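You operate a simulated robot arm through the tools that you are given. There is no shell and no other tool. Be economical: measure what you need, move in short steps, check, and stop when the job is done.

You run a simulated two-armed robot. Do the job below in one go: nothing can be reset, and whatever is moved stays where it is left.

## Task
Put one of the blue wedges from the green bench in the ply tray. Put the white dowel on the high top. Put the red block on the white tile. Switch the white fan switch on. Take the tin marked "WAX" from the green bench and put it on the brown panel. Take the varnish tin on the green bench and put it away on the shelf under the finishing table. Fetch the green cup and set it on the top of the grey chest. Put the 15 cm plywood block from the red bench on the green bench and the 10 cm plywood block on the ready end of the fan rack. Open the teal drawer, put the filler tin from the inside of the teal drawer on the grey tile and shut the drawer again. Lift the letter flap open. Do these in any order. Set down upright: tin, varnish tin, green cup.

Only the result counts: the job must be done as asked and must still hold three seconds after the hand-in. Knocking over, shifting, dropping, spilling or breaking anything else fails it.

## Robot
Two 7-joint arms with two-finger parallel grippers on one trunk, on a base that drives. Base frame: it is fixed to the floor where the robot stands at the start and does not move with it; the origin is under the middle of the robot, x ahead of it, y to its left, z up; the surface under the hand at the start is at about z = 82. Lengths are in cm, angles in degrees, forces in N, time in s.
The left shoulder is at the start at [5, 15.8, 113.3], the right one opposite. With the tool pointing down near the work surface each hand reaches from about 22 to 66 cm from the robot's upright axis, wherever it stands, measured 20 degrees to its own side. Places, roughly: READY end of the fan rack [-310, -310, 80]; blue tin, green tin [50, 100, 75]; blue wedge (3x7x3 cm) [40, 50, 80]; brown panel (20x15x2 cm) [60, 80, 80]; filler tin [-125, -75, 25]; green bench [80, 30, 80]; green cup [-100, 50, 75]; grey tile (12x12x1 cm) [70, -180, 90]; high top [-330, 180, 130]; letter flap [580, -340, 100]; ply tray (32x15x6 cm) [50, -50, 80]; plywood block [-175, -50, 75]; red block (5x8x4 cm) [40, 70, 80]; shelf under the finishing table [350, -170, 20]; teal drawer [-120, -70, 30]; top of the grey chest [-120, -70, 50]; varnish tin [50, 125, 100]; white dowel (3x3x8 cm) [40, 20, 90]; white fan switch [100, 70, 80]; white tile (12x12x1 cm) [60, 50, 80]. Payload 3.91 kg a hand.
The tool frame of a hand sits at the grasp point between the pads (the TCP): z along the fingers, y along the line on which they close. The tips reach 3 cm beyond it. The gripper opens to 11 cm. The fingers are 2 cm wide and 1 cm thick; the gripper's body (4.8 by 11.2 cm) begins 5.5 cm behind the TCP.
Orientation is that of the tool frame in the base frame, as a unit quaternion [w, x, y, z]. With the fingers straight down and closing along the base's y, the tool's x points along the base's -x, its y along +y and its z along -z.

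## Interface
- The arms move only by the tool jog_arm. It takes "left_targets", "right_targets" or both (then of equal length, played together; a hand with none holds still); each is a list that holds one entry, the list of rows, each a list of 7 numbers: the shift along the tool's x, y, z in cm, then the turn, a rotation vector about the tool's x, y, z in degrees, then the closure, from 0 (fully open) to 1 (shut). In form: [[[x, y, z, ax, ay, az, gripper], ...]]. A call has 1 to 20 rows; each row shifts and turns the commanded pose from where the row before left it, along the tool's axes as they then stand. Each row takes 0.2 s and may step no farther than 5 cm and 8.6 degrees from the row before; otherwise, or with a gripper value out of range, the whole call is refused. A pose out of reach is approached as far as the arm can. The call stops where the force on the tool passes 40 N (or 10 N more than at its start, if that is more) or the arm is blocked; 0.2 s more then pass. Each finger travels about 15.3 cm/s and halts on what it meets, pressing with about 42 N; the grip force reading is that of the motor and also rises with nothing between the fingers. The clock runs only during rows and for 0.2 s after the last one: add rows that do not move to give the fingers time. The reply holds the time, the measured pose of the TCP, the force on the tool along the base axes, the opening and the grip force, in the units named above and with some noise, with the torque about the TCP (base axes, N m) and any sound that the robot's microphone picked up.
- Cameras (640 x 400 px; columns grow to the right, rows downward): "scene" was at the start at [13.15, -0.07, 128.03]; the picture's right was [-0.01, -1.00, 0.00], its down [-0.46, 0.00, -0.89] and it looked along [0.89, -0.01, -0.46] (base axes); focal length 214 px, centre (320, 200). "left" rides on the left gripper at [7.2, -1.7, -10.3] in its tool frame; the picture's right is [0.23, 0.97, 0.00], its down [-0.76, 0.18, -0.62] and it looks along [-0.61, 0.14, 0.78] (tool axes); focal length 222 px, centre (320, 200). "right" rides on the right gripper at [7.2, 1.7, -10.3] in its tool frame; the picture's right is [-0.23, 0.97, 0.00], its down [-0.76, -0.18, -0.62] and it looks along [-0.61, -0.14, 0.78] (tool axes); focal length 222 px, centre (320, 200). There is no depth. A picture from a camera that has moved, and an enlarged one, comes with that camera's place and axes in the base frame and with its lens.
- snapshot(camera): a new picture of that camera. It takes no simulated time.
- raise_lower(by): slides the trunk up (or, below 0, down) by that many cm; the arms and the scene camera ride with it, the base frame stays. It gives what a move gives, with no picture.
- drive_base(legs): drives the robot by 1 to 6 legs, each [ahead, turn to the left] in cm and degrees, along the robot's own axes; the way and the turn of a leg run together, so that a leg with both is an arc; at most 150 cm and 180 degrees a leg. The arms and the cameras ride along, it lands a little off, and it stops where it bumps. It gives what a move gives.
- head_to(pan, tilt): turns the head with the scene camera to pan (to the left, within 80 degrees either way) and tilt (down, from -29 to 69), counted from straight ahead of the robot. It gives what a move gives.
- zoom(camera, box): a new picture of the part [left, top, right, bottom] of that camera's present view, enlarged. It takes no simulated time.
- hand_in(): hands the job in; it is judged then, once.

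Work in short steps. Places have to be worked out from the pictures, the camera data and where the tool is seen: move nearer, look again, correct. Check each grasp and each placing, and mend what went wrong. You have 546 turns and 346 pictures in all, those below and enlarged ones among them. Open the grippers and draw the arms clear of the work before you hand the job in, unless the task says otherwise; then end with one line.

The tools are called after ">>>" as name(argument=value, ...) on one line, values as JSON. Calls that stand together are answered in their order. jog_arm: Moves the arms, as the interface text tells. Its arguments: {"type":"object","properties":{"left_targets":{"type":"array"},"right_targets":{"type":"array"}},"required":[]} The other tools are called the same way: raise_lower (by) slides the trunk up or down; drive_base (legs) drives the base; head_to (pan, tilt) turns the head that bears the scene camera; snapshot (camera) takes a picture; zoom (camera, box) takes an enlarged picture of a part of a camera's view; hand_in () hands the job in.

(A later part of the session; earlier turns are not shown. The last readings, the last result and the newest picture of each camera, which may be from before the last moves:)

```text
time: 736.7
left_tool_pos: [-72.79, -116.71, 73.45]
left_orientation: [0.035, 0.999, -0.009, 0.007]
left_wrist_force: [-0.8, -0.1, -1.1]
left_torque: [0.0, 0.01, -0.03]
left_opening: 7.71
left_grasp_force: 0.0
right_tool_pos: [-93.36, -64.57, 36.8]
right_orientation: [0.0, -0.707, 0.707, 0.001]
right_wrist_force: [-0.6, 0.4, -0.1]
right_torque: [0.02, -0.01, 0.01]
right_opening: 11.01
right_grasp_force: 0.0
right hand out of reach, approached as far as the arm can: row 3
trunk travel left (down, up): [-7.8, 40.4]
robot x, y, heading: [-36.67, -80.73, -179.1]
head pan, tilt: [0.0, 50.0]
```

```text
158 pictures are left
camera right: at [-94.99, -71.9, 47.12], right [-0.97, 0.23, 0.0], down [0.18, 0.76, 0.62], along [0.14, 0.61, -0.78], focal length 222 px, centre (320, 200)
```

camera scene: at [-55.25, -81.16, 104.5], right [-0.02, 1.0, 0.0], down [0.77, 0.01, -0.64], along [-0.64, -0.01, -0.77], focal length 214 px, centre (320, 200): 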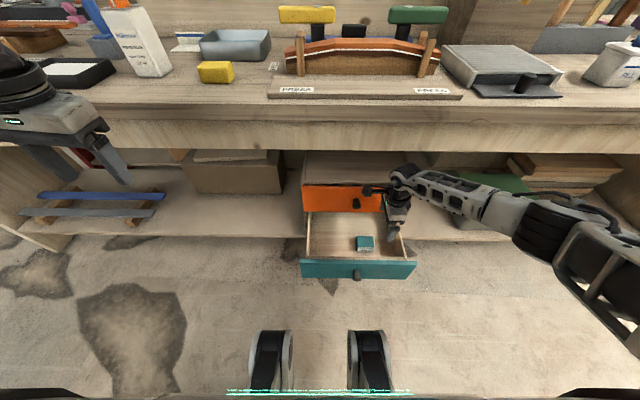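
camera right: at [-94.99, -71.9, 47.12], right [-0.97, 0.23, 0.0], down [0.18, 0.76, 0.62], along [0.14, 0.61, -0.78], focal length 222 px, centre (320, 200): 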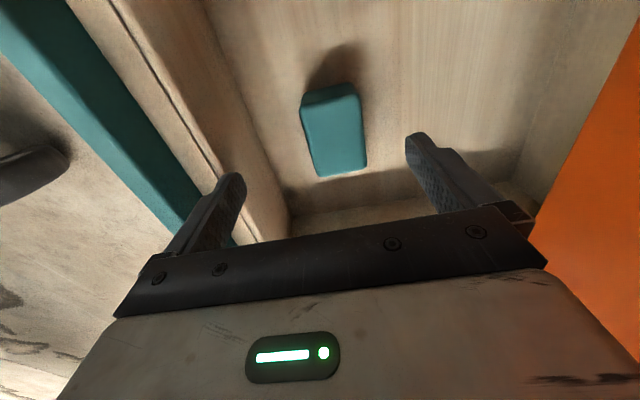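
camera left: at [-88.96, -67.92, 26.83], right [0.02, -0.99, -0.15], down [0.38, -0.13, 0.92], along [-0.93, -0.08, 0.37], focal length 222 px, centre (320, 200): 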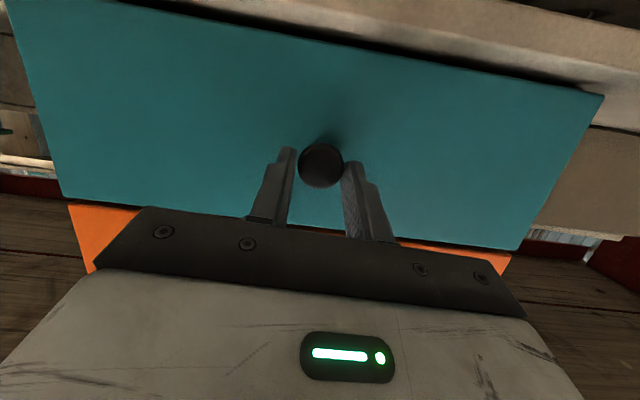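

Drive 1.2 cm forward, and lower by the trunk.

>>> drive_base(legs=[[1.3, 0]])

>>> raise_lower(by=-5.5)

>>> snapshot(camera="right")

```text
time: 737.5
left_tool_pos: [-74.01, -116.77, 73.45]
left_orientation: [0.035, 0.999, -0.009, 0.007]
left_wrist_force: [0.1, 0.9, 0.5]
left_torque: [0.02, 0.0, -0.03]
left_opening: 7.69
left_grasp_force: 0.1
right_tool_pos: [-94.68, -64.67, 36.87]
right_orientation: [0.001, -0.706, 0.708, 0.001]
right_wrist_force: [0.0, -0.1, 0.4]
right_torque: [-0.01, -0.01, 0.02]
right_opening: 11.03
right_grasp_force: 0.1
trunk travel left (down, up): [-7.8, 40.4]
robot x, y, heading: [-38.29, -80.82, -179.2]
head pan, tilt: [0.0, 50.0]
```

```text
time: 738.5
left_tool_pos: [-74.02, -116.75, 67.94]
left_orientation: [0.036, 0.999, -0.008, 0.007]
left_wrist_force: [-0.4, 0.4, -0.2]
left_torque: [0.01, 0.0, 0.03]
left_opening: 7.68
left_grasp_force: 0.0
right_tool_pos: [-94.53, -64.62, 31.28]
right_orientation: [0.0, -0.706, 0.708, 0.001]
right_wrist_force: [-0.1, 0.3, 0.0]
right_torque: [-0.03, 0.01, 0.01]
right_opening: 10.99
right_grasp_force: 0.1
trunk travel left (down, up): [-2.3, 45.9]
robot x, y, heading: [-38.17, -81.14, -179.0]
head pan, tilt: [0.0, 50.0]
```

```text
157 pictures are left
camera right: at [-96.29, -71.89, 41.64], right [-0.97, 0.23, 0.0], down [0.18, 0.76, 0.62], along [0.14, 0.61, -0.78], focal length 222 px, centre (320, 200)
```

right: 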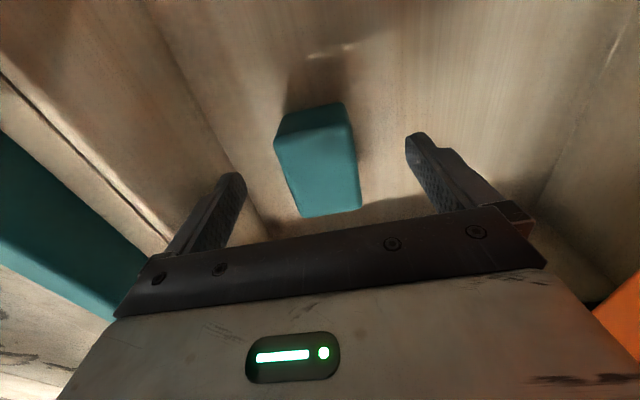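

Shift 1.2 toward -y, lower 1.5 more and close.

>>> jog_arm(right_targets=[[[1.2, 0, 0, 0, 0, 0, 0]]])

>>> raise_lower(by=-1.5)

>>> jog_arm(right_targets=[[[0, 0, 0, 0, 0, 0, 0.5], [0, 0, 0, 0, 0, 0, 1], [0, 0, 0, 0, 0, 0, 1], [0, 0, 0, 0, 0, 0, 1]]])

>>> snapshot(camera="right")

```text
time: 738.9
left_tool_pos: [-73.87, -116.81, 67.92]
left_orientation: [0.036, 0.999, -0.009, 0.007]
left_wrist_force: [-0.1, 0.8, 0.0]
left_torque: [-0.01, -0.04, -0.02]
left_opening: 7.7
left_grasp_force: 0.1
right_tool_pos: [-94.56, -65.75, 31.45]
right_orientation: [0.0, -0.707, 0.708, 0.002]
right_wrist_force: [0.4, -0.3, 0.4]
right_torque: [-0.04, -0.04, -0.05]
right_opening: 11.01
right_grasp_force: 0.0
trunk travel left (down, up): [-2.3, 45.9]
robot x, y, heading: [-37.87, -80.87, -179.0]
head pan, tilt: [0.0, 50.0]
```

```text
time: 739.5
left_tool_pos: [-73.93, -116.83, 66.52]
left_orientation: [0.036, 0.999, -0.009, 0.006]
left_wrist_force: [-0.8, 0.1, 0.0]
left_torque: [-0.01, 0.0, 0.05]
left_opening: 7.67
left_grasp_force: 0.0
right_tool_pos: [-94.46, -65.77, 29.84]
right_orientation: [0.0, -0.706, 0.708, 0.002]
right_wrist_force: [-0.1, -0.1, 0.5]
right_torque: [-0.01, 0.01, 0.0]
right_opening: 11.01
right_grasp_force: 0.0
trunk travel left (down, up): [-0.8, 47.4]
robot x, y, heading: [-38.23, -80.82, -179.1]
head pan, tilt: [0.0, 50.0]
```

```text
time: 740.5
left_tool_pos: [-73.91, -116.74, 66.44]
left_orientation: [0.035, 0.999, -0.01, 0.007]
left_wrist_force: [0.2, -0.5, 0.3]
left_torque: [0.03, -0.02, 0.05]
left_opening: 7.71
left_grasp_force: 0.0
right_tool_pos: [-94.71, -65.78, 29.82]
right_orientation: [-0.001, -0.706, 0.708, 0.001]
right_wrist_force: [0.0, -1.0, 0.7]
right_torque: [-0.01, -0.1, 0.01]
right_opening: 4.92
right_grasp_force: 41.9
trunk travel left (down, up): [-0.8, 47.4]
robot x, y, heading: [-38.02, -80.9, -179.1]
head pan, tilt: [0.0, 50.0]
```

```text
156 pictures are left
camera right: at [-96.18, -73.05, 40.2], right [-0.97, 0.23, 0.0], down [0.18, 0.76, 0.62], along [0.14, 0.61, -0.78], focal length 222 px, centre (320, 200)
```

right: 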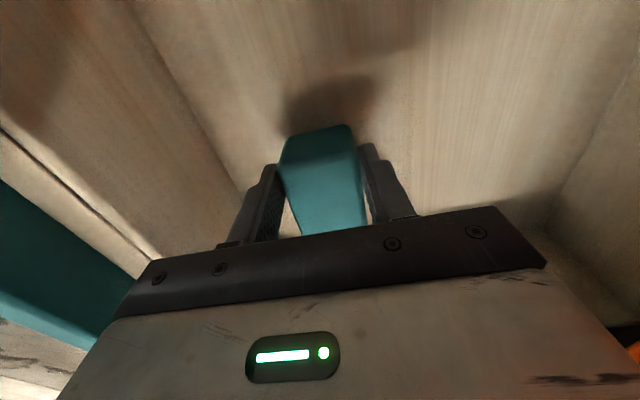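

Filler tin gripped (4.9). Raise 15, back off, then raise fully.

>>> raise_lower(by=16)

>>> drive_base(legs=[[-22, 0]])

>>> raise_lower(by=25)

>>> snapshot(camera="scene")

>>> snapshot(camera="right")

```text
time: 742.3
left_tool_pos: [-74.04, -116.82, 82.37]
left_orientation: [0.036, 0.999, -0.008, 0.006]
left_wrist_force: [-0.7, -1.3, 0.2]
left_torque: [0.03, 0.0, -0.01]
left_opening: 7.69
left_grasp_force: 0.0
right_tool_pos: [-94.62, -65.89, 45.89]
right_orientation: [0.0, -0.706, 0.708, 0.001]
right_wrist_force: [0.0, -0.5, -1.1]
right_torque: [-0.04, 0.0, 0.02]
right_opening: 4.9
right_grasp_force: 42.0
trunk travel left (down, up): [-16.8, 31.4]
robot x, y, heading: [-38.33, -80.86, -179.4]
head pan, tilt: [0.0, 50.0]
```

```text
time: 744.0
left_tool_pos: [-51.9, -116.68, 82.44]
left_orientation: [0.035, 0.999, -0.005, 0.007]
left_wrist_force: [0.5, -0.2, 0.1]
left_torque: [0.0, -0.04, -0.02]
left_opening: 7.69
left_grasp_force: 0.2
right_tool_pos: [-72.72, -65.79, 45.83]
right_orientation: [-0.001, 0.709, -0.706, -0.001]
right_wrist_force: [1.0, -0.3, -1.6]
right_torque: [-0.02, 0.0, -0.01]
right_opening: 4.92
right_grasp_force: 42.0
trunk travel left (down, up): [-16.8, 31.4]
robot x, y, heading: [-16.45, -80.28, -178.4]
head pan, tilt: [0.0, 50.0]
```

```text
time: 746.6
left_tool_pos: [-51.8, -116.62, 107.52]
left_orientation: [0.036, 0.999, -0.005, 0.006]
left_wrist_force: [0.0, -0.3, -0.3]
left_torque: [-0.01, 0.0, 0.0]
left_opening: 7.69
left_grasp_force: 0.0
right_tool_pos: [-72.98, -65.8, 70.73]
right_orientation: [0.0, 0.709, -0.705, -0.001]
right_wrist_force: [-0.5, 0.7, -1.4]
right_torque: [-0.01, 0.01, -0.01]
right_opening: 4.93
right_grasp_force: 41.7
trunk travel left (down, up): [-41.8, 6.4]
robot x, y, heading: [-16.4, -80.6, -178.9]
head pan, tilt: [0.0, 50.0]
```

```text
155 pictures are left
camera scene: at [-27.98, -80.75, 129.0], right [-0.02, 1.0, 0.0], down [0.77, 0.02, -0.64], along [-0.64, -0.01, -0.77], focal length 214 px, centre (320, 200)
```

scene: 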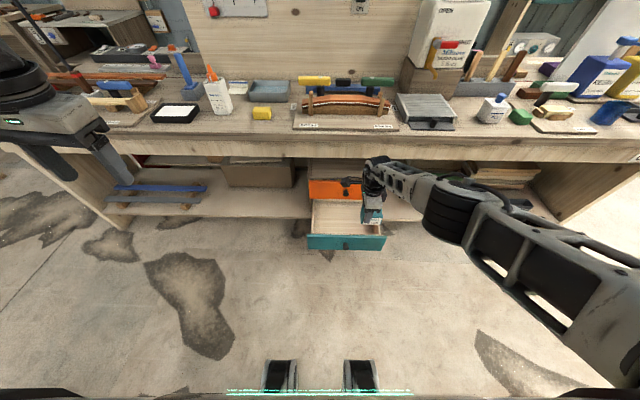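

```text
154 pictures are left
camera right: at [-74.45, -73.06, 81.16], right [-0.97, 0.22, 0.0], down [0.18, 0.76, 0.62], along [0.14, 0.61, -0.78], focal length 222 px, centre (320, 200)
```

right: 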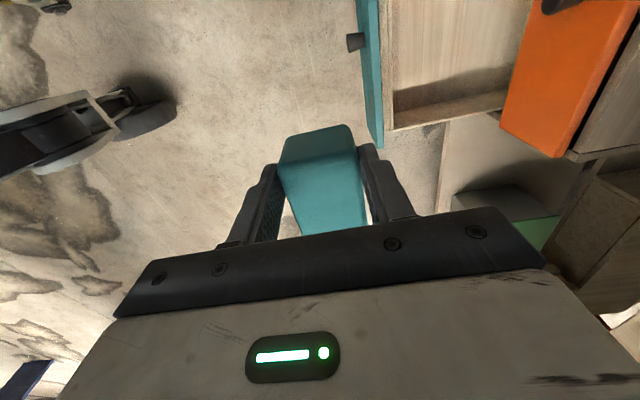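

Tin held. Raise the right arm, then drive to the counter with the grey tile near [79, -191].

>>> jog_arm(right_targets=[[[0, 0, -4.5, 0, 0, 0, 1], [0, 0, -4.5, 0, 0, 0, 1], [0, 0, -4.5, 0, 0, 0, 1], [0, 0, -4.5, 0, 0, 0, 1], [0, 0, -4.5, 0, 0, 0, 1], [0, 0, -4.5, 0, 0, 0, 1], [0, 0, -4.5, 0, 0, 0, 1], [0, 0, -4.5, 0, 0, 0, 1], [0, 0, -4.5, 0, 0, 0, 1]]])

>>> drive_base(legs=[[0, 90], [92, 0], [0, 90]])

>>> head_to(pan=-10, tilt=35)

>>> snapshot(camera="scene")

```text
time: 748.6
left_tool_pos: [-51.87, -116.66, 107.47]
left_orientation: [0.036, 0.999, -0.006, 0.006]
left_wrist_force: [-0.8, 0.3, 0.5]
left_torque: [0.04, 0.0, 0.02]
left_opening: 7.69
left_grasp_force: 0.0
right_tool_pos: [-72.74, -65.65, 111.5]
right_orientation: [0.0, 0.709, -0.705, -0.001]
right_wrist_force: [-0.3, 0.1, -0.7]
right_torque: [-0.05, -0.03, 0.02]
right_opening: 4.93
right_grasp_force: 42.2
trunk travel left (down, up): [-41.8, 6.4]
robot x, y, heading: [-16.12, -80.57, -178.8]
head pan, tilt: [0.0, 50.0]
```

```text
time: 761.1
left_tool_pos: [21.08, -136.05, 107.46]
left_orientation: [-0.006, -0.002, 0.999, 0.035]
left_wrist_force: [-1.1, 1.6, -0.2]
left_torque: [-0.01, 0.02, 0.0]
left_opening: 7.74
left_grasp_force: 0.1
right_tool_pos: [42.6, -186.68, 111.52]
right_orientation: [0.001, 0.7, 0.714, 0.0]
right_wrist_force: [0.0, -0.3, -1.8]
right_torque: [0.02, 0.01, 0.0]
right_opening: 4.94
right_grasp_force: 41.9
trunk travel left (down, up): [-41.8, 6.4]
robot x, y, heading: [-13.85, -172.72, 2.2]
head pan, tilt: [0.0, 50.0]
```

```text
time: 761.9
left_tool_pos: [21.0, -136.0, 107.43]
left_orientation: [-0.007, -0.002, 0.999, 0.036]
left_wrist_force: [-0.3, 0.0, 0.0]
left_torque: [-0.02, 0.0, -0.03]
left_opening: 7.68
left_grasp_force: 0.0
right_tool_pos: [42.69, -186.72, 111.35]
right_orientation: [0.001, 0.7, 0.714, 0.0]
right_wrist_force: [0.5, 0.5, -2.1]
right_torque: [0.06, -0.02, -0.02]
right_opening: 4.95
right_grasp_force: 42.0
trunk travel left (down, up): [-41.8, 6.4]
robot x, y, heading: [-14.27, -172.92, 2.1]
head pan, tilt: [-10.0, 35.0]
```

```text
153 pictures are left
camera scene: at [-1.29, -173.79, 131.17], right [-0.13, -0.99, 0.0], down [-0.57, 0.08, -0.82], along [0.81, -0.11, -0.57], focal length 214 px, centre (320, 200)
```

scene: 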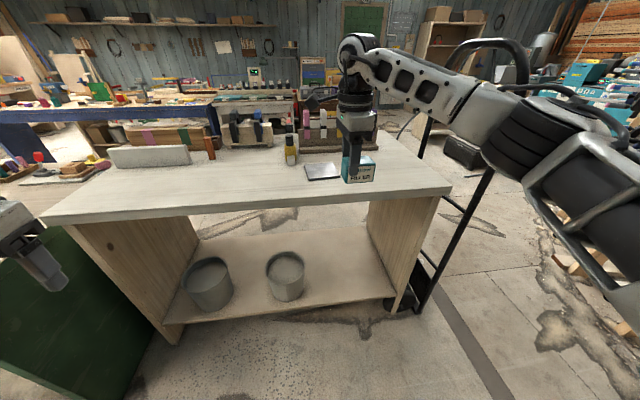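

>>> zoom(camera="scene", box=[240, 100, 400, 220])

```text
3.33 times, centred on (320, 160) of scene
camera zoom: at [-1.29, -173.79, 131.17], right [-0.13, -0.99, 0.0], down [-0.57, 0.08, -0.82], along [0.81, -0.11, -0.57], focal length 715 px, centre (320, 333)
```

zoom: 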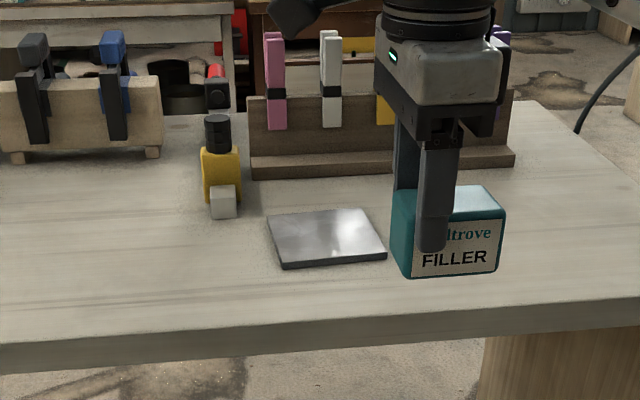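

Grey tile centre ≈ [76, -185], top z ≈ 91. Drive 33 cm ahead to bring the tin over it.

>>> drive_base(legs=[[32, -2]])

>>> snapshot(camera="right")

>>> snapshot(camera="scene")

```text
time: 764.0
left_tool_pos: [54.31, -137.12, 107.38]
left_orientation: [-0.006, 0.02, 0.999, 0.035]
left_wrist_force: [-0.2, 0.1, 1.0]
left_torque: [-0.01, 0.02, -0.02]
left_opening: 7.71
left_grasp_force: 0.0
right_tool_pos: [73.67, -188.6, 111.45]
right_orientation: [0.001, 0.715, 0.699, 0.0]
right_wrist_force: [0.5, 0.1, -2.1]
right_torque: [0.03, 0.04, -0.02]
right_opening: 4.93
right_grasp_force: 42.1
trunk travel left (down, up): [-41.8, 6.4]
robot x, y, heading: [17.64, -172.1, -0.4]
head pan, tilt: [-10.0, 35.0]
```

```text
151 pictures are left
camera right: at [75.57, -181.41, 121.78], right [0.97, -0.25, 0.0], down [-0.2, -0.76, 0.62], along [-0.15, -0.6, -0.78], focal length 222 px, centre (320, 200)
```

right: 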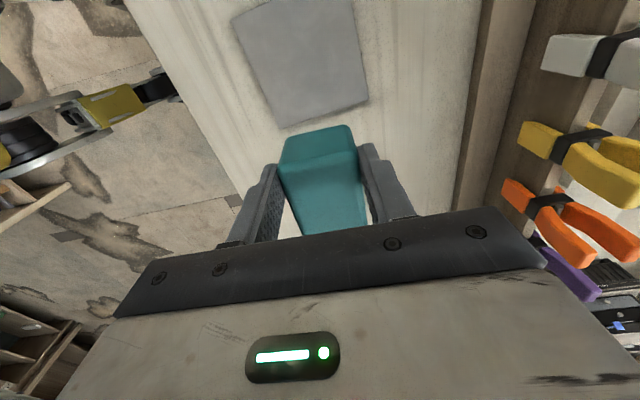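

```text
150 pictures are left
camera scene: at [30.35, -173.83, 131.17], right [-0.18, -0.98, 0.0], down [-0.56, 0.1, -0.82], along [0.81, -0.15, -0.57], focal length 214 px, centre (320, 200)
```

scene: 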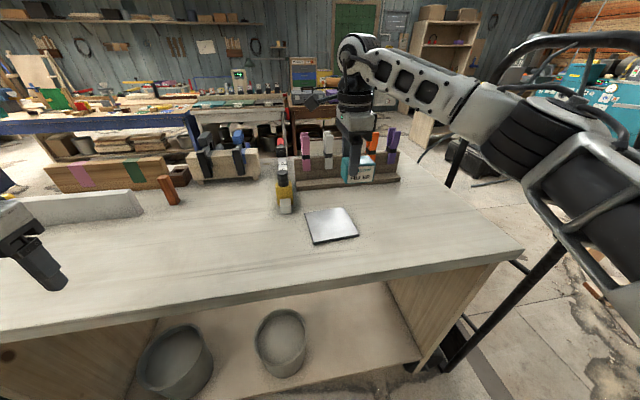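

Tile centre ≈ [74.5, -185]. Shift 3 cm in y and lower.

>>> jog_arm(right_targets=[[[3.1, 0.8, 2, 0, 0, 0, 1], [0, 0, 4, 0, 0, 0, 1], [0, 0, 4, 0, 0, 0, 1], [0, 0, 3, 0, 0, 0, 1]]])

>>> snapshot(camera="right")

>>> zoom(camera="scene", box=[260, 150, 420, 270])

```text
time: 765.0
left_tool_pos: [54.14, -137.01, 107.5]
left_orientation: [-0.006, 0.02, 0.999, 0.036]
left_wrist_force: [-0.3, 0.8, 0.7]
left_torque: [-0.01, 0.01, 0.0]
left_opening: 7.74
left_grasp_force: 0.0
right_tool_pos: [74.22, -185.49, 98.78]
right_orientation: [0.003, 0.716, 0.698, 0.002]
right_wrist_force: [-0.1, -1.7, 10.6]
right_torque: [-0.32, 0.3, 0.03]
right_opening: 4.93
right_grasp_force: 42.4
trunk travel left (down, up): [-41.8, 6.4]
robot x, y, heading: [17.55, -172.29, 0.0]
head pan, tilt: [-10.0, 35.0]
```

```text
149 pictures are left
camera right: at [76.12, -178.3, 109.08], right [0.97, -0.25, 0.01], down [-0.2, -0.76, 0.62], along [-0.15, -0.6, -0.78], focal length 222 px, centre (320, 200)
```

right: 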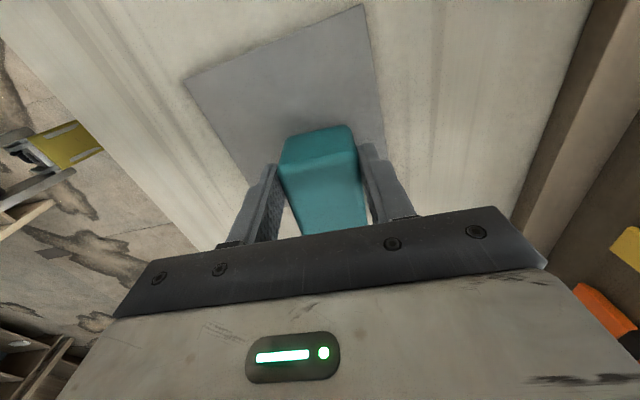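

```text
3.33 times, centred on (340, 210) of scene
camera zoom: at [30.14, -173.81, 131.23], right [-0.18, -0.98, 0.0], down [-0.56, 0.1, -0.82], along [0.81, -0.15, -0.57], focal length 715 px, centre (253, 167)
```

zoom: 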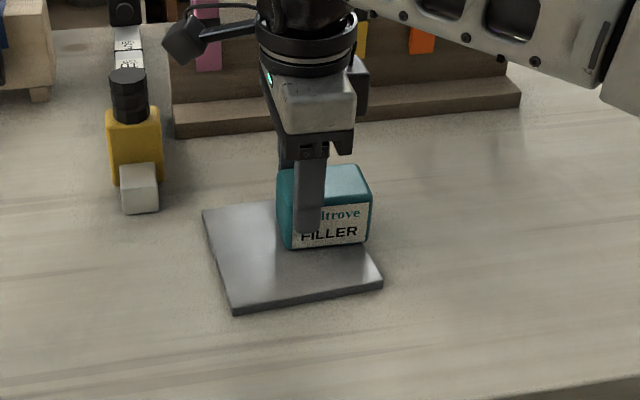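

It touched: the tile top is at z ≈ 94, and the tin is at the tile's far corner. Lift a bit, shift back 2.8 and left 1.8, check.

>>> jog_arm(right_targets=[[[0, 0, -2.2, 0, 0, 0, 1], [1.8, -2.8, 0, 0, 0, 0, 1]]])

>>> snapshot(camera="right")

>>> zoom(camera="scene", box=[260, 150, 420, 270])

```text
time: 765.6
left_tool_pos: [54.23, -137.17, 107.44]
left_orientation: [-0.006, 0.019, 0.999, 0.036]
left_wrist_force: [-0.1, 0.2, -0.2]
left_torque: [-0.03, -0.01, 0.02]
left_opening: 7.72
left_grasp_force: 0.0
right_tool_pos: [71.88, -183.71, 100.67]
right_orientation: [0.001, 0.716, 0.698, 0.0]
right_wrist_force: [0.4, 1.2, -1.2]
right_torque: [0.06, 0.05, 0.03]
right_opening: 4.93
right_grasp_force: 42.3
trunk travel left (down, up): [-41.8, 6.4]
robot x, y, heading: [17.61, -172.33, -0.3]
head pan, tilt: [-10.0, 35.0]
```

```text
147 pictures are left
camera right: at [73.76, -176.36, 111.01], right [0.97, -0.25, 0.0], down [-0.2, -0.76, 0.62], along [-0.15, -0.6, -0.78], focal length 222 px, centre (320, 200)
```

right: 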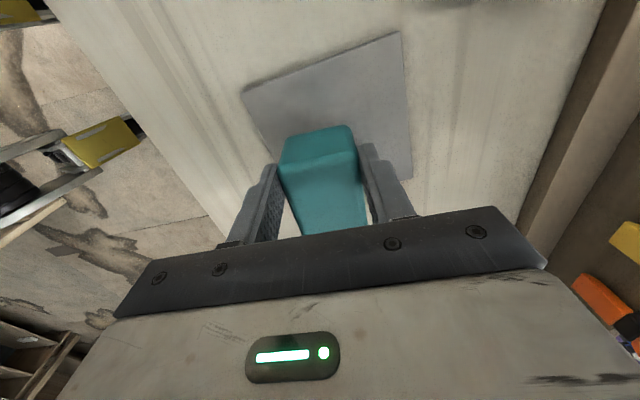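

```text
3.33 times, centred on (340, 210) of scene
camera zoom: at [30.29, -173.82, 131.17], right [-0.18, -0.98, 0.0], down [-0.56, 0.1, -0.82], along [0.81, -0.15, -0.57], focal length 715 px, centre (253, 167)
```

zoom: 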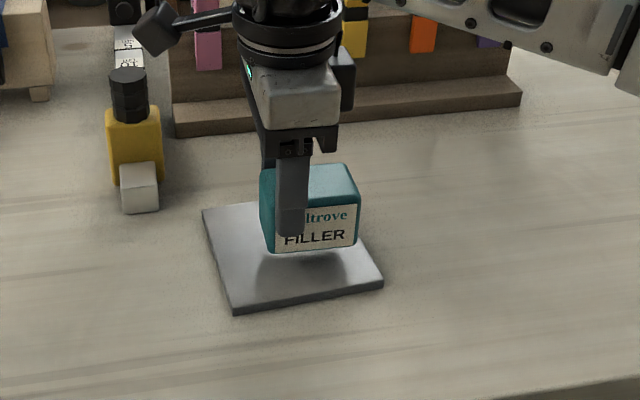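

Well centred now. Shift 0.6 in x, lower to contact, and release.

>>> jog_arm(right_targets=[[[0.3, 0.6, 1.2, 0, 0, 0, 1], [0, 0, 0.4, 0, 0, 0, 1], [0, 0, 0.3, 0, 0, 0, 1]]])

```text
time: 766.4
left_tool_pos: [54.18, -137.06, 107.52]
left_orientation: [-0.006, 0.02, 0.999, 0.035]
left_wrist_force: [0.3, 0.0, -0.4]
left_torque: [-0.01, 0.03, -0.02]
left_opening: 7.69
left_grasp_force: 0.1
right_tool_pos: [72.37, -183.27, 98.82]
right_orientation: [0.001, 0.715, 0.699, 0.0]
right_wrist_force: [1.1, -0.6, -1.7]
right_torque: [0.04, -0.02, -0.01]
right_opening: 4.94
right_grasp_force: 42.3
trunk travel left (down, up): [-41.8, 6.4]
robot x, y, heading: [17.7, -172.26, -0.4]
head pan, tilt: [-10.0, 35.0]
```

>>> jog_arm(right_targets=[[[0, 0, 0.3, 0, 0, 0, 1], [0, 0, 0.2, 0, 0, 0, 1]]])

```text
time: 767.0
left_tool_pos: [54.11, -137.12, 107.61]
left_orientation: [-0.006, 0.019, 0.999, 0.036]
left_wrist_force: [-0.2, -0.7, -0.4]
left_torque: [0.01, -0.01, -0.01]
left_opening: 7.7
left_grasp_force: 0.0
right_tool_pos: [72.46, -183.23, 98.75]
right_orientation: [0.004, 0.716, 0.698, 0.003]
right_wrist_force: [4.2, -2.4, 24.3]
right_torque: [-0.77, 0.43, 0.11]
right_opening: 4.92
right_grasp_force: 41.8
trunk travel left (down, up): [-41.8, 6.4]
robot x, y, heading: [17.53, -172.11, -0.5]
head pan, tilt: [-10.0, 35.0]
```

Contact. Release and rise.

>>> jog_arm(right_targets=[[[0, 0, -0.3, 0, 0, 0, 1], [0, 0, 0, 0, 0, 0, 0.3], [0, 0, 0, 0, 0, 0, 0.3], [0, 0, -4, 0, 0, 0, 0.3], [0, 0, -4.5, 0, 0, 0, 0.3], [0, 0, -4.5, 0, 0, 0, 0.3]]])

>>> zoom(camera="scene", box=[260, 150, 420, 270])

```text
time: 768.4
left_tool_pos: [54.28, -137.06, 107.45]
left_orientation: [-0.006, 0.019, 0.999, 0.036]
left_wrist_force: [0.1, 0.7, -0.1]
left_torque: [-0.01, 0.01, 0.0]
left_opening: 7.68
left_grasp_force: 0.0
right_tool_pos: [72.31, -183.08, 111.66]
right_orientation: [0.001, 0.715, 0.699, 0.0]
right_wrist_force: [-0.9, 0.0, 0.5]
right_torque: [0.04, -0.03, -0.03]
right_opening: 7.68
right_grasp_force: 0.0
trunk travel left (down, up): [-41.8, 6.4]
robot x, y, heading: [17.73, -172.0, -0.5]
head pan, tilt: [-10.0, 35.0]
```

```text
3.33 times, centred on (340, 210) of scene
camera zoom: at [30.24, -173.79, 131.18], right [-0.18, -0.98, 0.0], down [-0.56, 0.1, -0.82], along [0.81, -0.15, -0.57], focal length 715 px, centre (253, 167)
```

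zoom: 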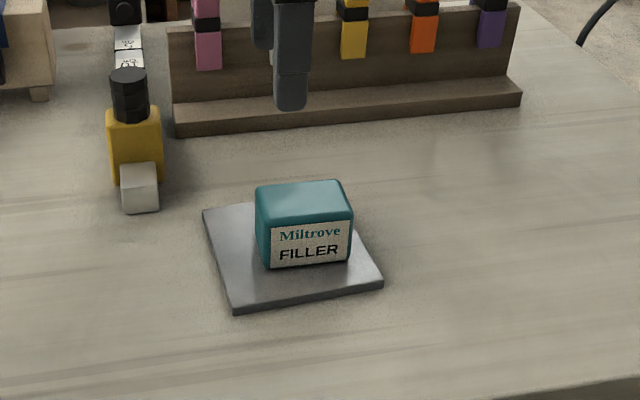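

The filler tin is on the grey tile. Now back to shut the drawer: drive to face the chest and prepare the right hand (untwist, pitch 45°).

>>> drive_base(legs=[[-36, 0], [0, 90], [85, 0], [0, 90]])

>>> jog_arm(right_targets=[[[0, 0, 0, 0, 0, -8.2, 1], [0, 0, 0, 0, 0, -8.2, 1], [0, 0, 0, 0, 0, -8.2, 1], [0, 0, 0, 0, 0, -8.2, 1], [0, 0, 0, 0, 0, -8.2, 1], [0, 0, 0, 0, 0, -8.2, 1], [0, 0, 0, 0, 0, -8.2, 1], [0, 0, 0, 0, 0, -8.2, 1], [0, 0, 0, 0, 0, -8.2, 1], [0, 0, 0, 0, 0, -8.2, 1], [0, 0, 0, 0, 0, -8.2, 1], [0, 0, 2, 0, 0, 0, 1], [0, 0, 4, 0, -7.5, 0, 1], [0, 0, 4, 0, -7.5, 0, 1], [0, 0, 4, 0, -7.5, 0, 1], [0, 0, 4, 0, -7.5, 0, 1], [0, 0, 3, 0, -7.5, 0, 1], [0, 0, 2, 0, -7.5, 0, 1]]])

>>> snapshot(camera="scene")

```text
time: 782.5
left_tool_pos: [-52.82, -120.07, 107.47]
left_orientation: [0.035, 0.999, -0.031, 0.006]
left_wrist_force: [0.0, 0.6, 0.5]
left_torque: [-0.03, -0.01, 0.01]
left_opening: 7.69
left_grasp_force: 0.0
right_tool_pos: [-69.8, -73.61, 111.72]
right_orientation: [0.0, -0.691, 0.723, 0.001]
right_wrist_force: [1.0, -1.2, -0.2]
right_torque: [0.0, 0.0, 0.02]
right_opening: 7.7
right_grasp_force: 0.0
trunk travel left (down, up): [-41.8, 6.4]
robot x, y, heading: [-15.5, -85.61, 178.5]
head pan, tilt: [-10.0, 35.0]
```

```text
time: 786.3
left_tool_pos: [-52.84, -119.91, 107.42]
left_orientation: [0.036, 0.999, -0.031, 0.006]
left_wrist_force: [-0.2, -0.3, -0.1]
left_torque: [0.02, -0.01, 0.02]
left_opening: 7.7
left_grasp_force: 0.1
right_tool_pos: [-75.79, -73.47, 89.86]
right_orientation: [-0.007, 0.923, -0.018, -0.384]
right_wrist_force: [-0.3, -0.8, 0.9]
right_torque: [0.01, 0.01, -0.02]
right_opening: 0.0
right_grasp_force: 37.7
trunk travel left (down, up): [-41.8, 6.4]
robot x, y, heading: [-15.19, -85.82, 178.3]
head pan, tilt: [-10.0, 35.0]
```

```text
144 pictures are left
camera scene: at [-27.98, -83.82, 131.18], right [0.2, 0.98, 0.0], down [0.56, -0.11, -0.82], along [-0.8, 0.16, -0.57], focal length 214 px, centre (320, 200)
```

scene: 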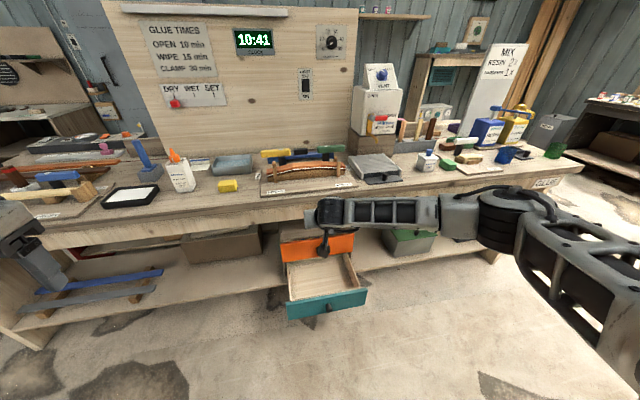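

Lower the right hand with the arm and align to the knob (y ≈ -68.7); back off 6 cm for clearance.

>>> drive_base(legs=[[-7, 1]])

>>> jog_arm(right_targets=[[[3.7, -1, 2.6, 0, 0, 0, 1], [3.7, -1, 2.6, 0, 0, 0, 1], [3.7, -1, 2.6, 0, 0, 0, 1], [3.7, -1, 2.6, 0, 0, 0, 1], [3.7, -1, 2.6, 0, 0, 0, 1]]])

>>> raise_lower(by=-25)

>>> snapshot(camera="scene")

>>> snapshot(camera="right")

```text
time: 787.3
left_tool_pos: [-45.12, -120.77, 107.42]
left_orientation: [0.036, 0.999, -0.021, 0.005]
left_wrist_force: [-0.5, -0.3, -0.4]
left_torque: [-0.02, 0.04, 0.01]
left_opening: 7.7
left_grasp_force: 0.0
right_tool_pos: [-68.75, -74.48, 89.76]
right_orientation: [-0.006, 0.923, -0.012, -0.384]
right_wrist_force: [0.8, 0.4, -0.5]
right_torque: [-0.02, 0.01, 0.01]
right_opening: 0.0
right_grasp_force: 37.9
trunk travel left (down, up): [-41.8, 6.4]
robot x, y, heading: [-8.37, -85.75, 179.1]
head pan, tilt: [-10.0, 35.0]
```

```text
time: 788.5
left_tool_pos: [-45.2, -120.65, 107.56]
left_orientation: [0.036, 0.999, -0.023, 0.006]
left_wrist_force: [0.3, 0.8, 0.0]
left_torque: [-0.06, 0.01, 0.02]
left_opening: 7.67
left_grasp_force: 0.0
right_tool_pos: [-65.29, -69.96, 69.8]
right_orientation: [-0.006, 0.924, -0.012, -0.383]
right_wrist_force: [0.3, -0.8, -0.4]
right_torque: [-0.03, -0.01, 0.01]
right_opening: 0.0
right_grasp_force: 37.5
right hand out of reach, approached as far as the arm can: row 5
trunk travel left (down, up): [-41.8, 6.4]
robot x, y, heading: [-8.27, -85.97, 179.5]
head pan, tilt: [-10.0, 35.0]
```

```text
time: 791.1
left_tool_pos: [-45.15, -120.74, 82.41]
left_orientation: [0.036, 0.999, -0.022, 0.006]
left_wrist_force: [-0.2, -0.2, -0.1]
left_torque: [0.01, 0.01, 0.0]
left_opening: 7.69
left_grasp_force: 0.0
right_tool_pos: [-65.17, -70.06, 44.7]
right_orientation: [-0.006, 0.924, -0.012, -0.383]
right_wrist_force: [-0.5, -0.2, 0.1]
right_torque: [0.01, 0.02, 0.0]
right_opening: 0.0
right_grasp_force: 37.9
trunk travel left (down, up): [-16.8, 31.4]
robot x, y, heading: [-8.15, -85.59, 179.1]
head pan, tilt: [-10.0, 35.0]
```

```text
143 pictures are left
camera scene: at [-20.95, -84.16, 106.18], right [0.18, 0.98, 0.0], down [0.56, -0.11, -0.82], along [-0.81, 0.15, -0.57], focal length 214 px, centre (320, 200)
```

scene: 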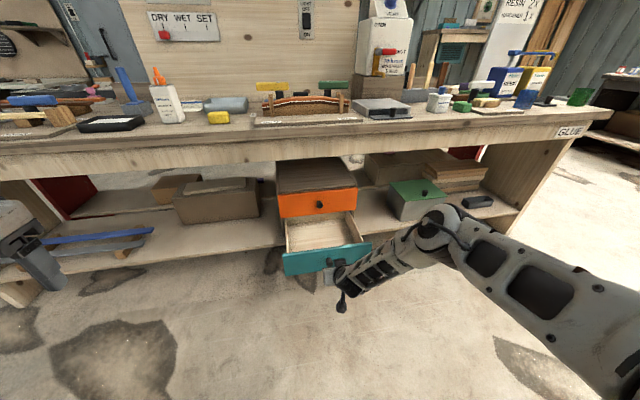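

```text
142 pictures are left
camera right: at [-52.75, -72.09, 46.85], right [-0.19, -0.97, 0.16], down [-0.09, 0.18, 0.98], along [-0.98, 0.17, -0.12], focal length 222 px, centre (320, 200)
```

right: 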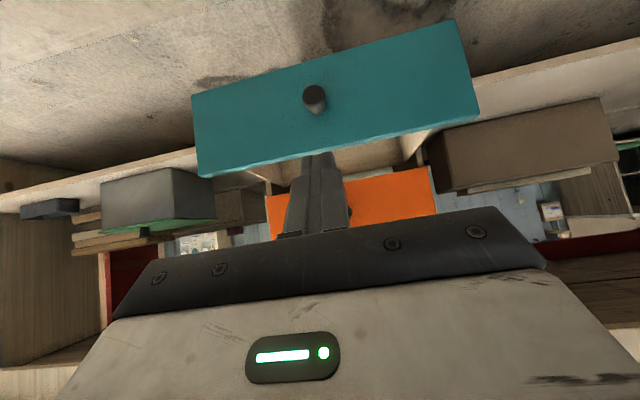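

Knob is at y ≈ -69 in line with the fist. Lower 12 and push by driving forward.

>>> raise_lower(by=-12.2)

>>> drive_base(legs=[[15, 0]])

>>> snapshot(camera="right")

>>> snapshot(camera="scene")

```text
time: 792.6
left_tool_pos: [-45.12, -120.68, 70.35]
left_orientation: [0.037, 0.999, -0.022, 0.006]
left_wrist_force: [-0.3, -0.2, -0.2]
left_torque: [-0.03, 0.01, -0.01]
left_opening: 7.71
left_grasp_force: 0.1
right_tool_pos: [-65.27, -70.03, 32.39]
right_orientation: [-0.006, 0.924, -0.012, -0.383]
right_wrist_force: [0.4, -0.7, 0.0]
right_torque: [0.01, 0.0, -0.02]
right_opening: 0.0
right_grasp_force: 37.8
trunk travel left (down, up): [-4.6, 43.6]
robot x, y, heading: [-8.31, -86.02, 179.3]
head pan, tilt: [-10.0, 35.0]
```

```text
time: 794.0
left_tool_pos: [-60.08, -120.44, 70.22]
left_orientation: [0.035, 0.999, -0.024, 0.006]
left_wrist_force: [0.4, 0.3, 0.1]
left_torque: [-0.01, -0.01, 0.02]
left_opening: 7.69
left_grasp_force: 0.0
right_tool_pos: [-79.93, -69.58, 32.49]
right_orientation: [-0.006, 0.924, -0.012, -0.383]
right_wrist_force: [0.4, -0.6, -0.8]
right_torque: [0.02, 0.05, 0.03]
right_opening: 0.0
right_grasp_force: 38.2
trunk travel left (down, up): [-4.6, 43.6]
robot x, y, heading: [-23.15, -85.67, 179.4]
head pan, tilt: [-10.0, 35.0]
```

```text
141 pictures are left
camera right: at [-67.56, -71.78, 34.65], right [-0.19, -0.97, 0.16], down [-0.09, 0.18, 0.98], along [-0.98, 0.17, -0.12], focal length 222 px, centre (320, 200)
```

right: 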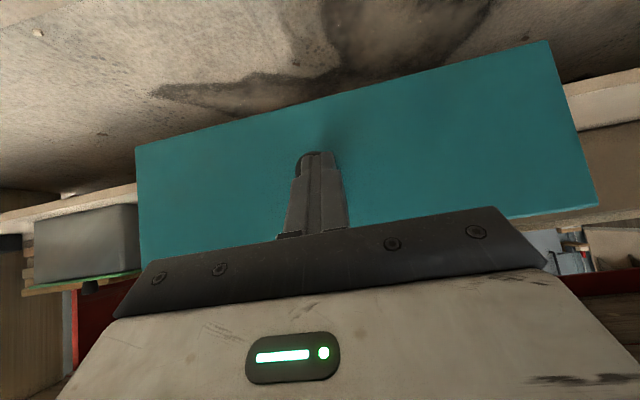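

```text
140 pictures are left
camera scene: at [-35.8, -83.94, 93.98], right [0.19, 0.98, 0.0], down [0.56, -0.11, -0.82], along [-0.8, 0.15, -0.57], focal length 214 px, centre (320, 200)
```

scene: 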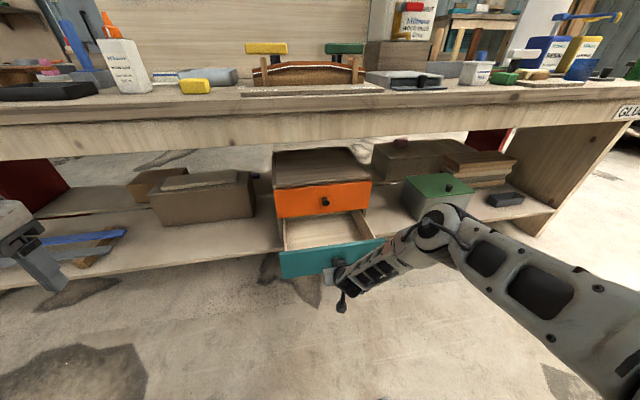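

Contact and pushing. Drive on 12, then the rest.

>>> drive_base(legs=[[13, 0]])

>>> snapshot(camera="right")

>>> zoom(camera="scene", box=[220, 130, 460, 300])

```text
time: 795.3
left_tool_pos: [-73.22, -120.33, 70.34]
left_orientation: [0.035, 0.999, -0.022, 0.007]
left_wrist_force: [0.4, -1.0, -0.1]
left_torque: [-0.04, -0.04, 0.01]
left_opening: 7.68
left_grasp_force: 0.1
right_tool_pos: [-93.21, -69.67, 32.59]
right_orientation: [-0.006, 0.924, -0.012, -0.383]
right_wrist_force: [-0.3, 0.8, 0.9]
right_torque: [-0.02, 0.01, -0.03]
right_opening: 0.0
right_grasp_force: 37.9
trunk travel left (down, up): [-4.6, 43.6]
robot x, y, heading: [-35.95, -85.49, 179.2]
head pan, tilt: [-10.0, 35.0]
```

```text
139 pictures are left
camera right: at [-80.8, -71.64, 34.65], right [-0.19, -0.97, 0.16], down [-0.09, 0.18, 0.98], along [-0.98, 0.17, -0.12], focal length 222 px, centre (320, 200)
```

right: 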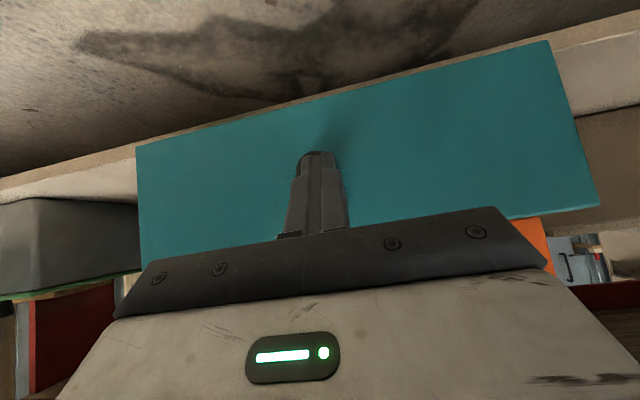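

```text
2.35 times, centred on (340, 215) of scene
camera zoom: at [-49.03, -83.78, 93.98], right [0.19, 0.98, 0.0], down [0.56, -0.11, -0.82], along [-0.8, 0.15, -0.57], focal length 505 px, centre (273, 165)
```

zoom: 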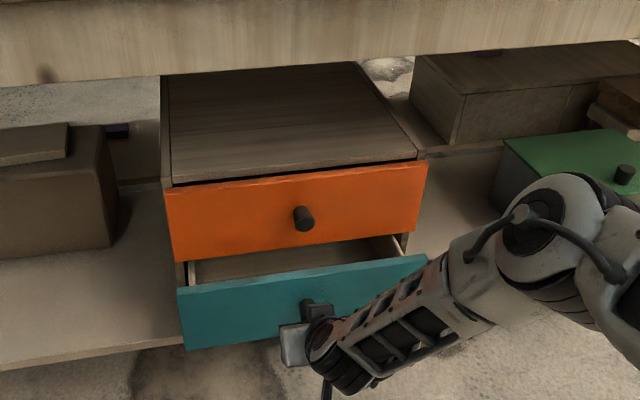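

>>> drive_base(legs=[[5, 0]])

>>> drive_base(legs=[[3.5, 0]])

>>> zoom(camera="scene", box=[220, 130, 460, 300])

```text
time: 796.2
left_tool_pos: [-78.39, -120.2, 70.31]
left_orientation: [0.036, 0.999, -0.024, 0.006]
left_wrist_force: [-0.1, 0.5, 0.1]
left_torque: [0.06, -0.01, 0.0]
left_opening: 7.67
left_grasp_force: 0.1
right_tool_pos: [-98.29, -69.47, 32.38]
right_orientation: [-0.007, 0.924, -0.013, -0.383]
right_wrist_force: [0.2, 0.5, -0.2]
right_torque: [-0.01, 0.0, 0.0]
right_opening: 0.01
right_grasp_force: 37.9
trunk travel left (down, up): [-4.6, 43.6]
robot x, y, heading: [-41.5, -85.29, 179.1]
head pan, tilt: [-10.0, 35.0]
```

```text
time: 797.1
left_tool_pos: [-80.63, -120.14, 70.29]
left_orientation: [0.036, 0.999, -0.024, 0.007]
left_wrist_force: [0.3, 0.1, 0.7]
left_torque: [-0.03, -0.01, -0.03]
left_opening: 7.7
left_grasp_force: 0.0
right_tool_pos: [-100.1, -69.49, 32.14]
right_orientation: [-0.006, 0.926, -0.014, -0.378]
right_wrist_force: [0.0, 0.0, 0.3]
right_torque: [-0.02, 0.03, 0.01]
right_opening: 0.0
right_grasp_force: 37.7
trunk travel left (down, up): [-4.6, 43.6]
robot x, y, heading: [-43.69, -85.14, 179.1]
head pan, tilt: [-10.0, 35.0]
stopped in leg 1: the force on the tool passed its limit at 180 N (the readings are from after the stop); the commanded pose is now the measured one
```

```text
2.35 times, centred on (340, 215) of scene
camera zoom: at [-56.34, -83.66, 93.97], right [0.19, 0.98, 0.0], down [0.56, -0.11, -0.82], along [-0.8, 0.15, -0.57], focal length 505 px, centre (273, 165)
```

zoom: 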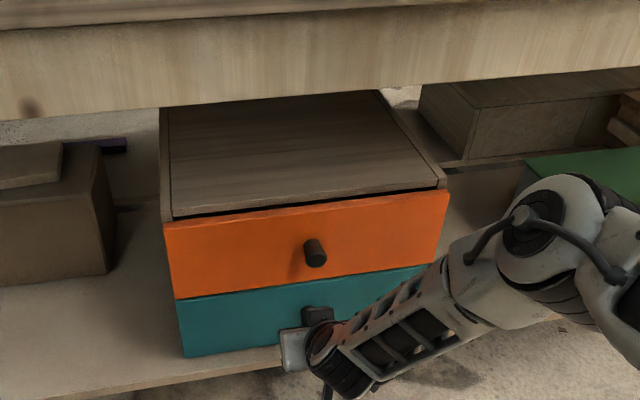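

The drawer is shut. Back off, raise, and go for the green cup at the right end of the glue bench (~[-111, 65]).

>>> drive_base(legs=[[-28, 0]])

>>> raise_lower(by=37)

>>> jog_arm(right_targets=[[[-3, 0, -3, 0, 0, 0, 0.3], [-3, 0, -3, 0, 0, 0, 0.3], [-3, 0, -3, 0, 0, 0, 0.3], [-3, 0, -3, 0, 0, 0, 0.3], [-3, 0, -3, 0, 0, 0, 0.3], [-3, 0, -3, 0, 0, 0, 0.3], [-3, 0, -3, 0, 0, 0, 0.3], [0, 0, 0, 0, -7.5, 0, 0], [0, 0, 0, 0, -7.5, 0, 0]]])

>>> drive_base(legs=[[0, -90], [132, 0], [0, 90]])

>>> head_to(pan=-10, tilt=40)

>>> snapshot(camera="scene")

```text
time: 799.1
left_tool_pos: [-52.08, -120.56, 70.23]
left_orientation: [0.037, 0.999, -0.025, 0.007]
left_wrist_force: [0.2, 0.1, 0.7]
left_torque: [0.0, -0.02, -0.02]
left_opening: 7.7
left_grasp_force: 0.0
right_tool_pos: [-71.46, -69.94, 32.05]
right_orientation: [-0.006, 0.926, -0.014, -0.377]
right_wrist_force: [-0.6, 0.0, 0.5]
right_torque: [-0.02, -0.03, 0.03]
right_opening: 0.0
right_grasp_force: 38.4
trunk travel left (down, up): [-4.6, 43.6]
robot x, y, heading: [-14.88, -85.87, 179.3]
head pan, tilt: [-10.0, 35.0]
```

```text
time: 802.7
left_tool_pos: [-51.88, -120.54, 107.3]
left_orientation: [0.036, 0.999, -0.025, 0.008]
left_wrist_force: [0.0, 0.0, -0.4]
left_torque: [0.03, 0.01, -0.01]
left_opening: 7.7
left_grasp_force: 0.0
right_tool_pos: [-71.36, -69.87, 69.13]
right_orientation: [-0.006, 0.926, -0.014, -0.378]
right_wrist_force: [0.6, 0.1, -0.5]
right_torque: [0.02, 0.01, -0.01]
right_opening: 0.01
right_grasp_force: 38.2
trunk travel left (down, up): [-41.6, 6.6]
robot x, y, heading: [-14.68, -85.89, 179.4]
head pan, tilt: [-10.0, 35.0]
```

```text
time: 804.7
left_tool_pos: [-51.94, -120.51, 107.39]
left_orientation: [0.036, 0.999, -0.024, 0.006]
left_wrist_force: [-1.0, 0.2, 0.4]
left_torque: [0.01, -0.01, 0.01]
left_opening: 7.71
left_grasp_force: 0.1
right_tool_pos: [-71.61, -70.07, 98.79]
right_orientation: [-0.008, 0.868, -0.014, -0.496]
right_wrist_force: [0.4, -0.2, 1.1]
right_torque: [0.02, 0.01, 0.01]
right_opening: 11.0
right_grasp_force: 0.1
trunk travel left (down, up): [-41.6, 6.6]
robot x, y, heading: [-15.04, -85.95, 179.5]
head pan, tilt: [-10.0, 35.0]
```

```text
time: 818.7
left_tool_pos: [-55.54, 6.63, 107.29]
left_orientation: [0.036, 0.999, 0.012, 0.007]
left_wrist_force: [-0.4, -0.4, 0.1]
left_torque: [-0.01, -0.04, 0.0]
left_opening: 7.7
left_grasp_force: 0.1
right_tool_pos: [-78.94, 55.6, 98.84]
right_orientation: [0.01, 0.869, 0.018, -0.495]
right_wrist_force: [-0.2, 0.5, 0.6]
right_torque: [0.02, 0.01, -0.04]
right_opening: 11.01
right_grasp_force: 0.1
trunk travel left (down, up): [-41.6, 6.6]
robot x, y, heading: [-21.44, 43.95, -176.6]
head pan, tilt: [-10.0, 35.0]
```

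```text
time: 819.4
left_tool_pos: [-55.71, 6.69, 107.34]
left_orientation: [0.036, 0.999, 0.012, 0.008]
left_wrist_force: [0.2, 0.4, -0.4]
left_torque: [0.0, -0.02, 0.02]
left_opening: 7.73
left_grasp_force: 0.1
right_tool_pos: [-78.92, 55.58, 98.8]
right_orientation: [0.01, 0.869, 0.018, -0.495]
right_wrist_force: [-1.1, 0.1, 0.3]
right_torque: [0.02, -0.01, 0.0]
right_opening: 10.99
right_grasp_force: 0.1
trunk travel left (down, up): [-41.6, 6.6]
robot x, y, heading: [-21.38, 44.13, -177.1]
head pan, tilt: [-10.0, 40.0]
```

```text
136 pictures are left
camera scene: at [-33.72, 44.78, 130.22], right [0.12, 0.99, 0.0], down [0.64, -0.07, -0.77], along [-0.76, 0.09, -0.64], focal length 214 px, centre (320, 200)
```

scene: 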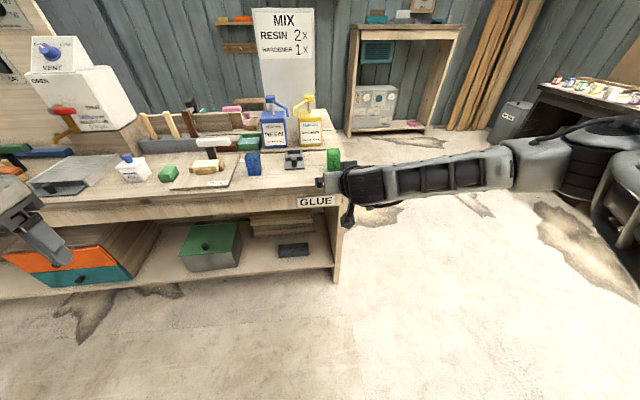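

>>> zoom(camera="scene", box=[220, 120, 380, 230])

>>> snapshot(camera="right")

```text
3.64 times, centred on (300, 175) of scene
camera zoom: at [-33.72, 44.78, 130.22], right [0.12, 0.99, 0.0], down [0.64, -0.07, -0.77], along [-0.76, 0.09, -0.64], focal length 780 px, centre (393, 291)
```

zoom: 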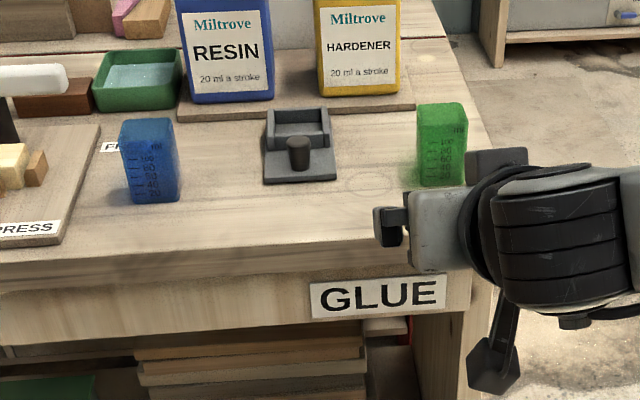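

```text
134 pictures are left
camera right: at [-66.17, 54.42, 97.9], right [-0.08, -0.98, 0.19], down [0.14, 0.18, 0.97], along [-0.99, 0.1, 0.12], focal length 222 px, centre (320, 200)
```

right: 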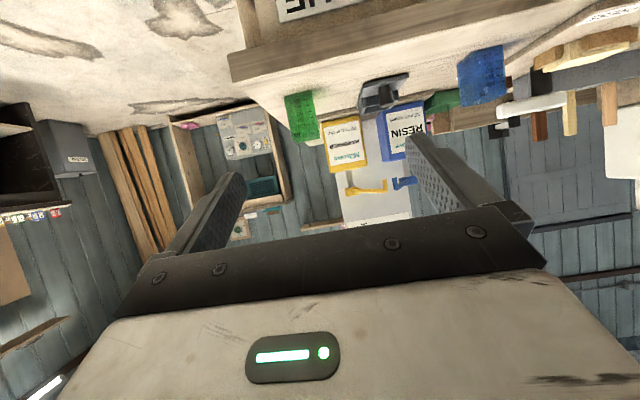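

Green cup ≈ 5.5 cm square, 8 tall, centre about [-112, 59]. Move the right hand low in front of it.

>>> jog_arm(right_targets=[[[1.3, -1.15, 3.7, 0, 0, 0, 0], [1.3, -1.15, 3.7, 0, 0, 0, 0], [1.3, -1.15, 3.7, 0, 0, 0, 0], [1.3, -1.15, 3.7, 0, 0, 0, 0]]])

>>> snapshot(camera="right")

```text
time: 820.4
left_tool_pos: [-55.56, 6.76, 107.37]
left_orientation: [0.036, 0.999, 0.012, 0.006]
left_wrist_force: [-0.6, -0.3, 0.3]
left_torque: [0.01, 0.01, 0.01]
left_opening: 7.71
left_grasp_force: 0.1
right_tool_pos: [-86.47, 58.69, 89.99]
right_orientation: [0.008, 0.87, 0.018, -0.493]
right_wrist_force: [0.8, -0.1, 0.1]
right_torque: [0.0, -0.01, 0.03]
right_opening: 10.99
right_grasp_force: 0.0
right hand out of reach, approached as far as the arm can: row 4
trunk travel left (down, up): [-41.6, 6.6]
robot x, y, heading: [-21.52, 43.88, -177.0]
head pan, tilt: [-10.0, 40.0]
```

```text
133 pictures are left
camera right: at [-73.84, 57.43, 89.14], right [-0.08, -0.98, 0.19], down [0.13, 0.18, 0.97], along [-0.99, 0.1, 0.12], focal length 222 px, centre (320, 200)
```

right: 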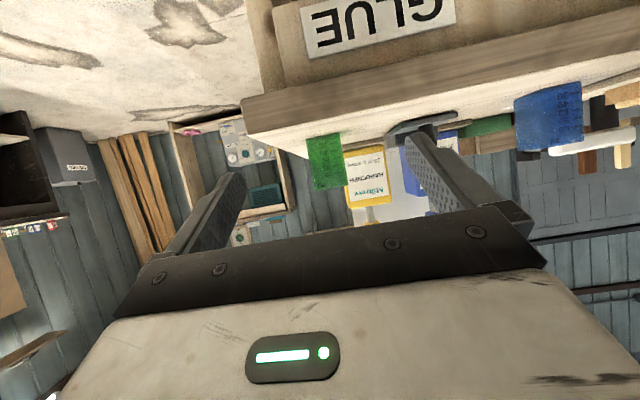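

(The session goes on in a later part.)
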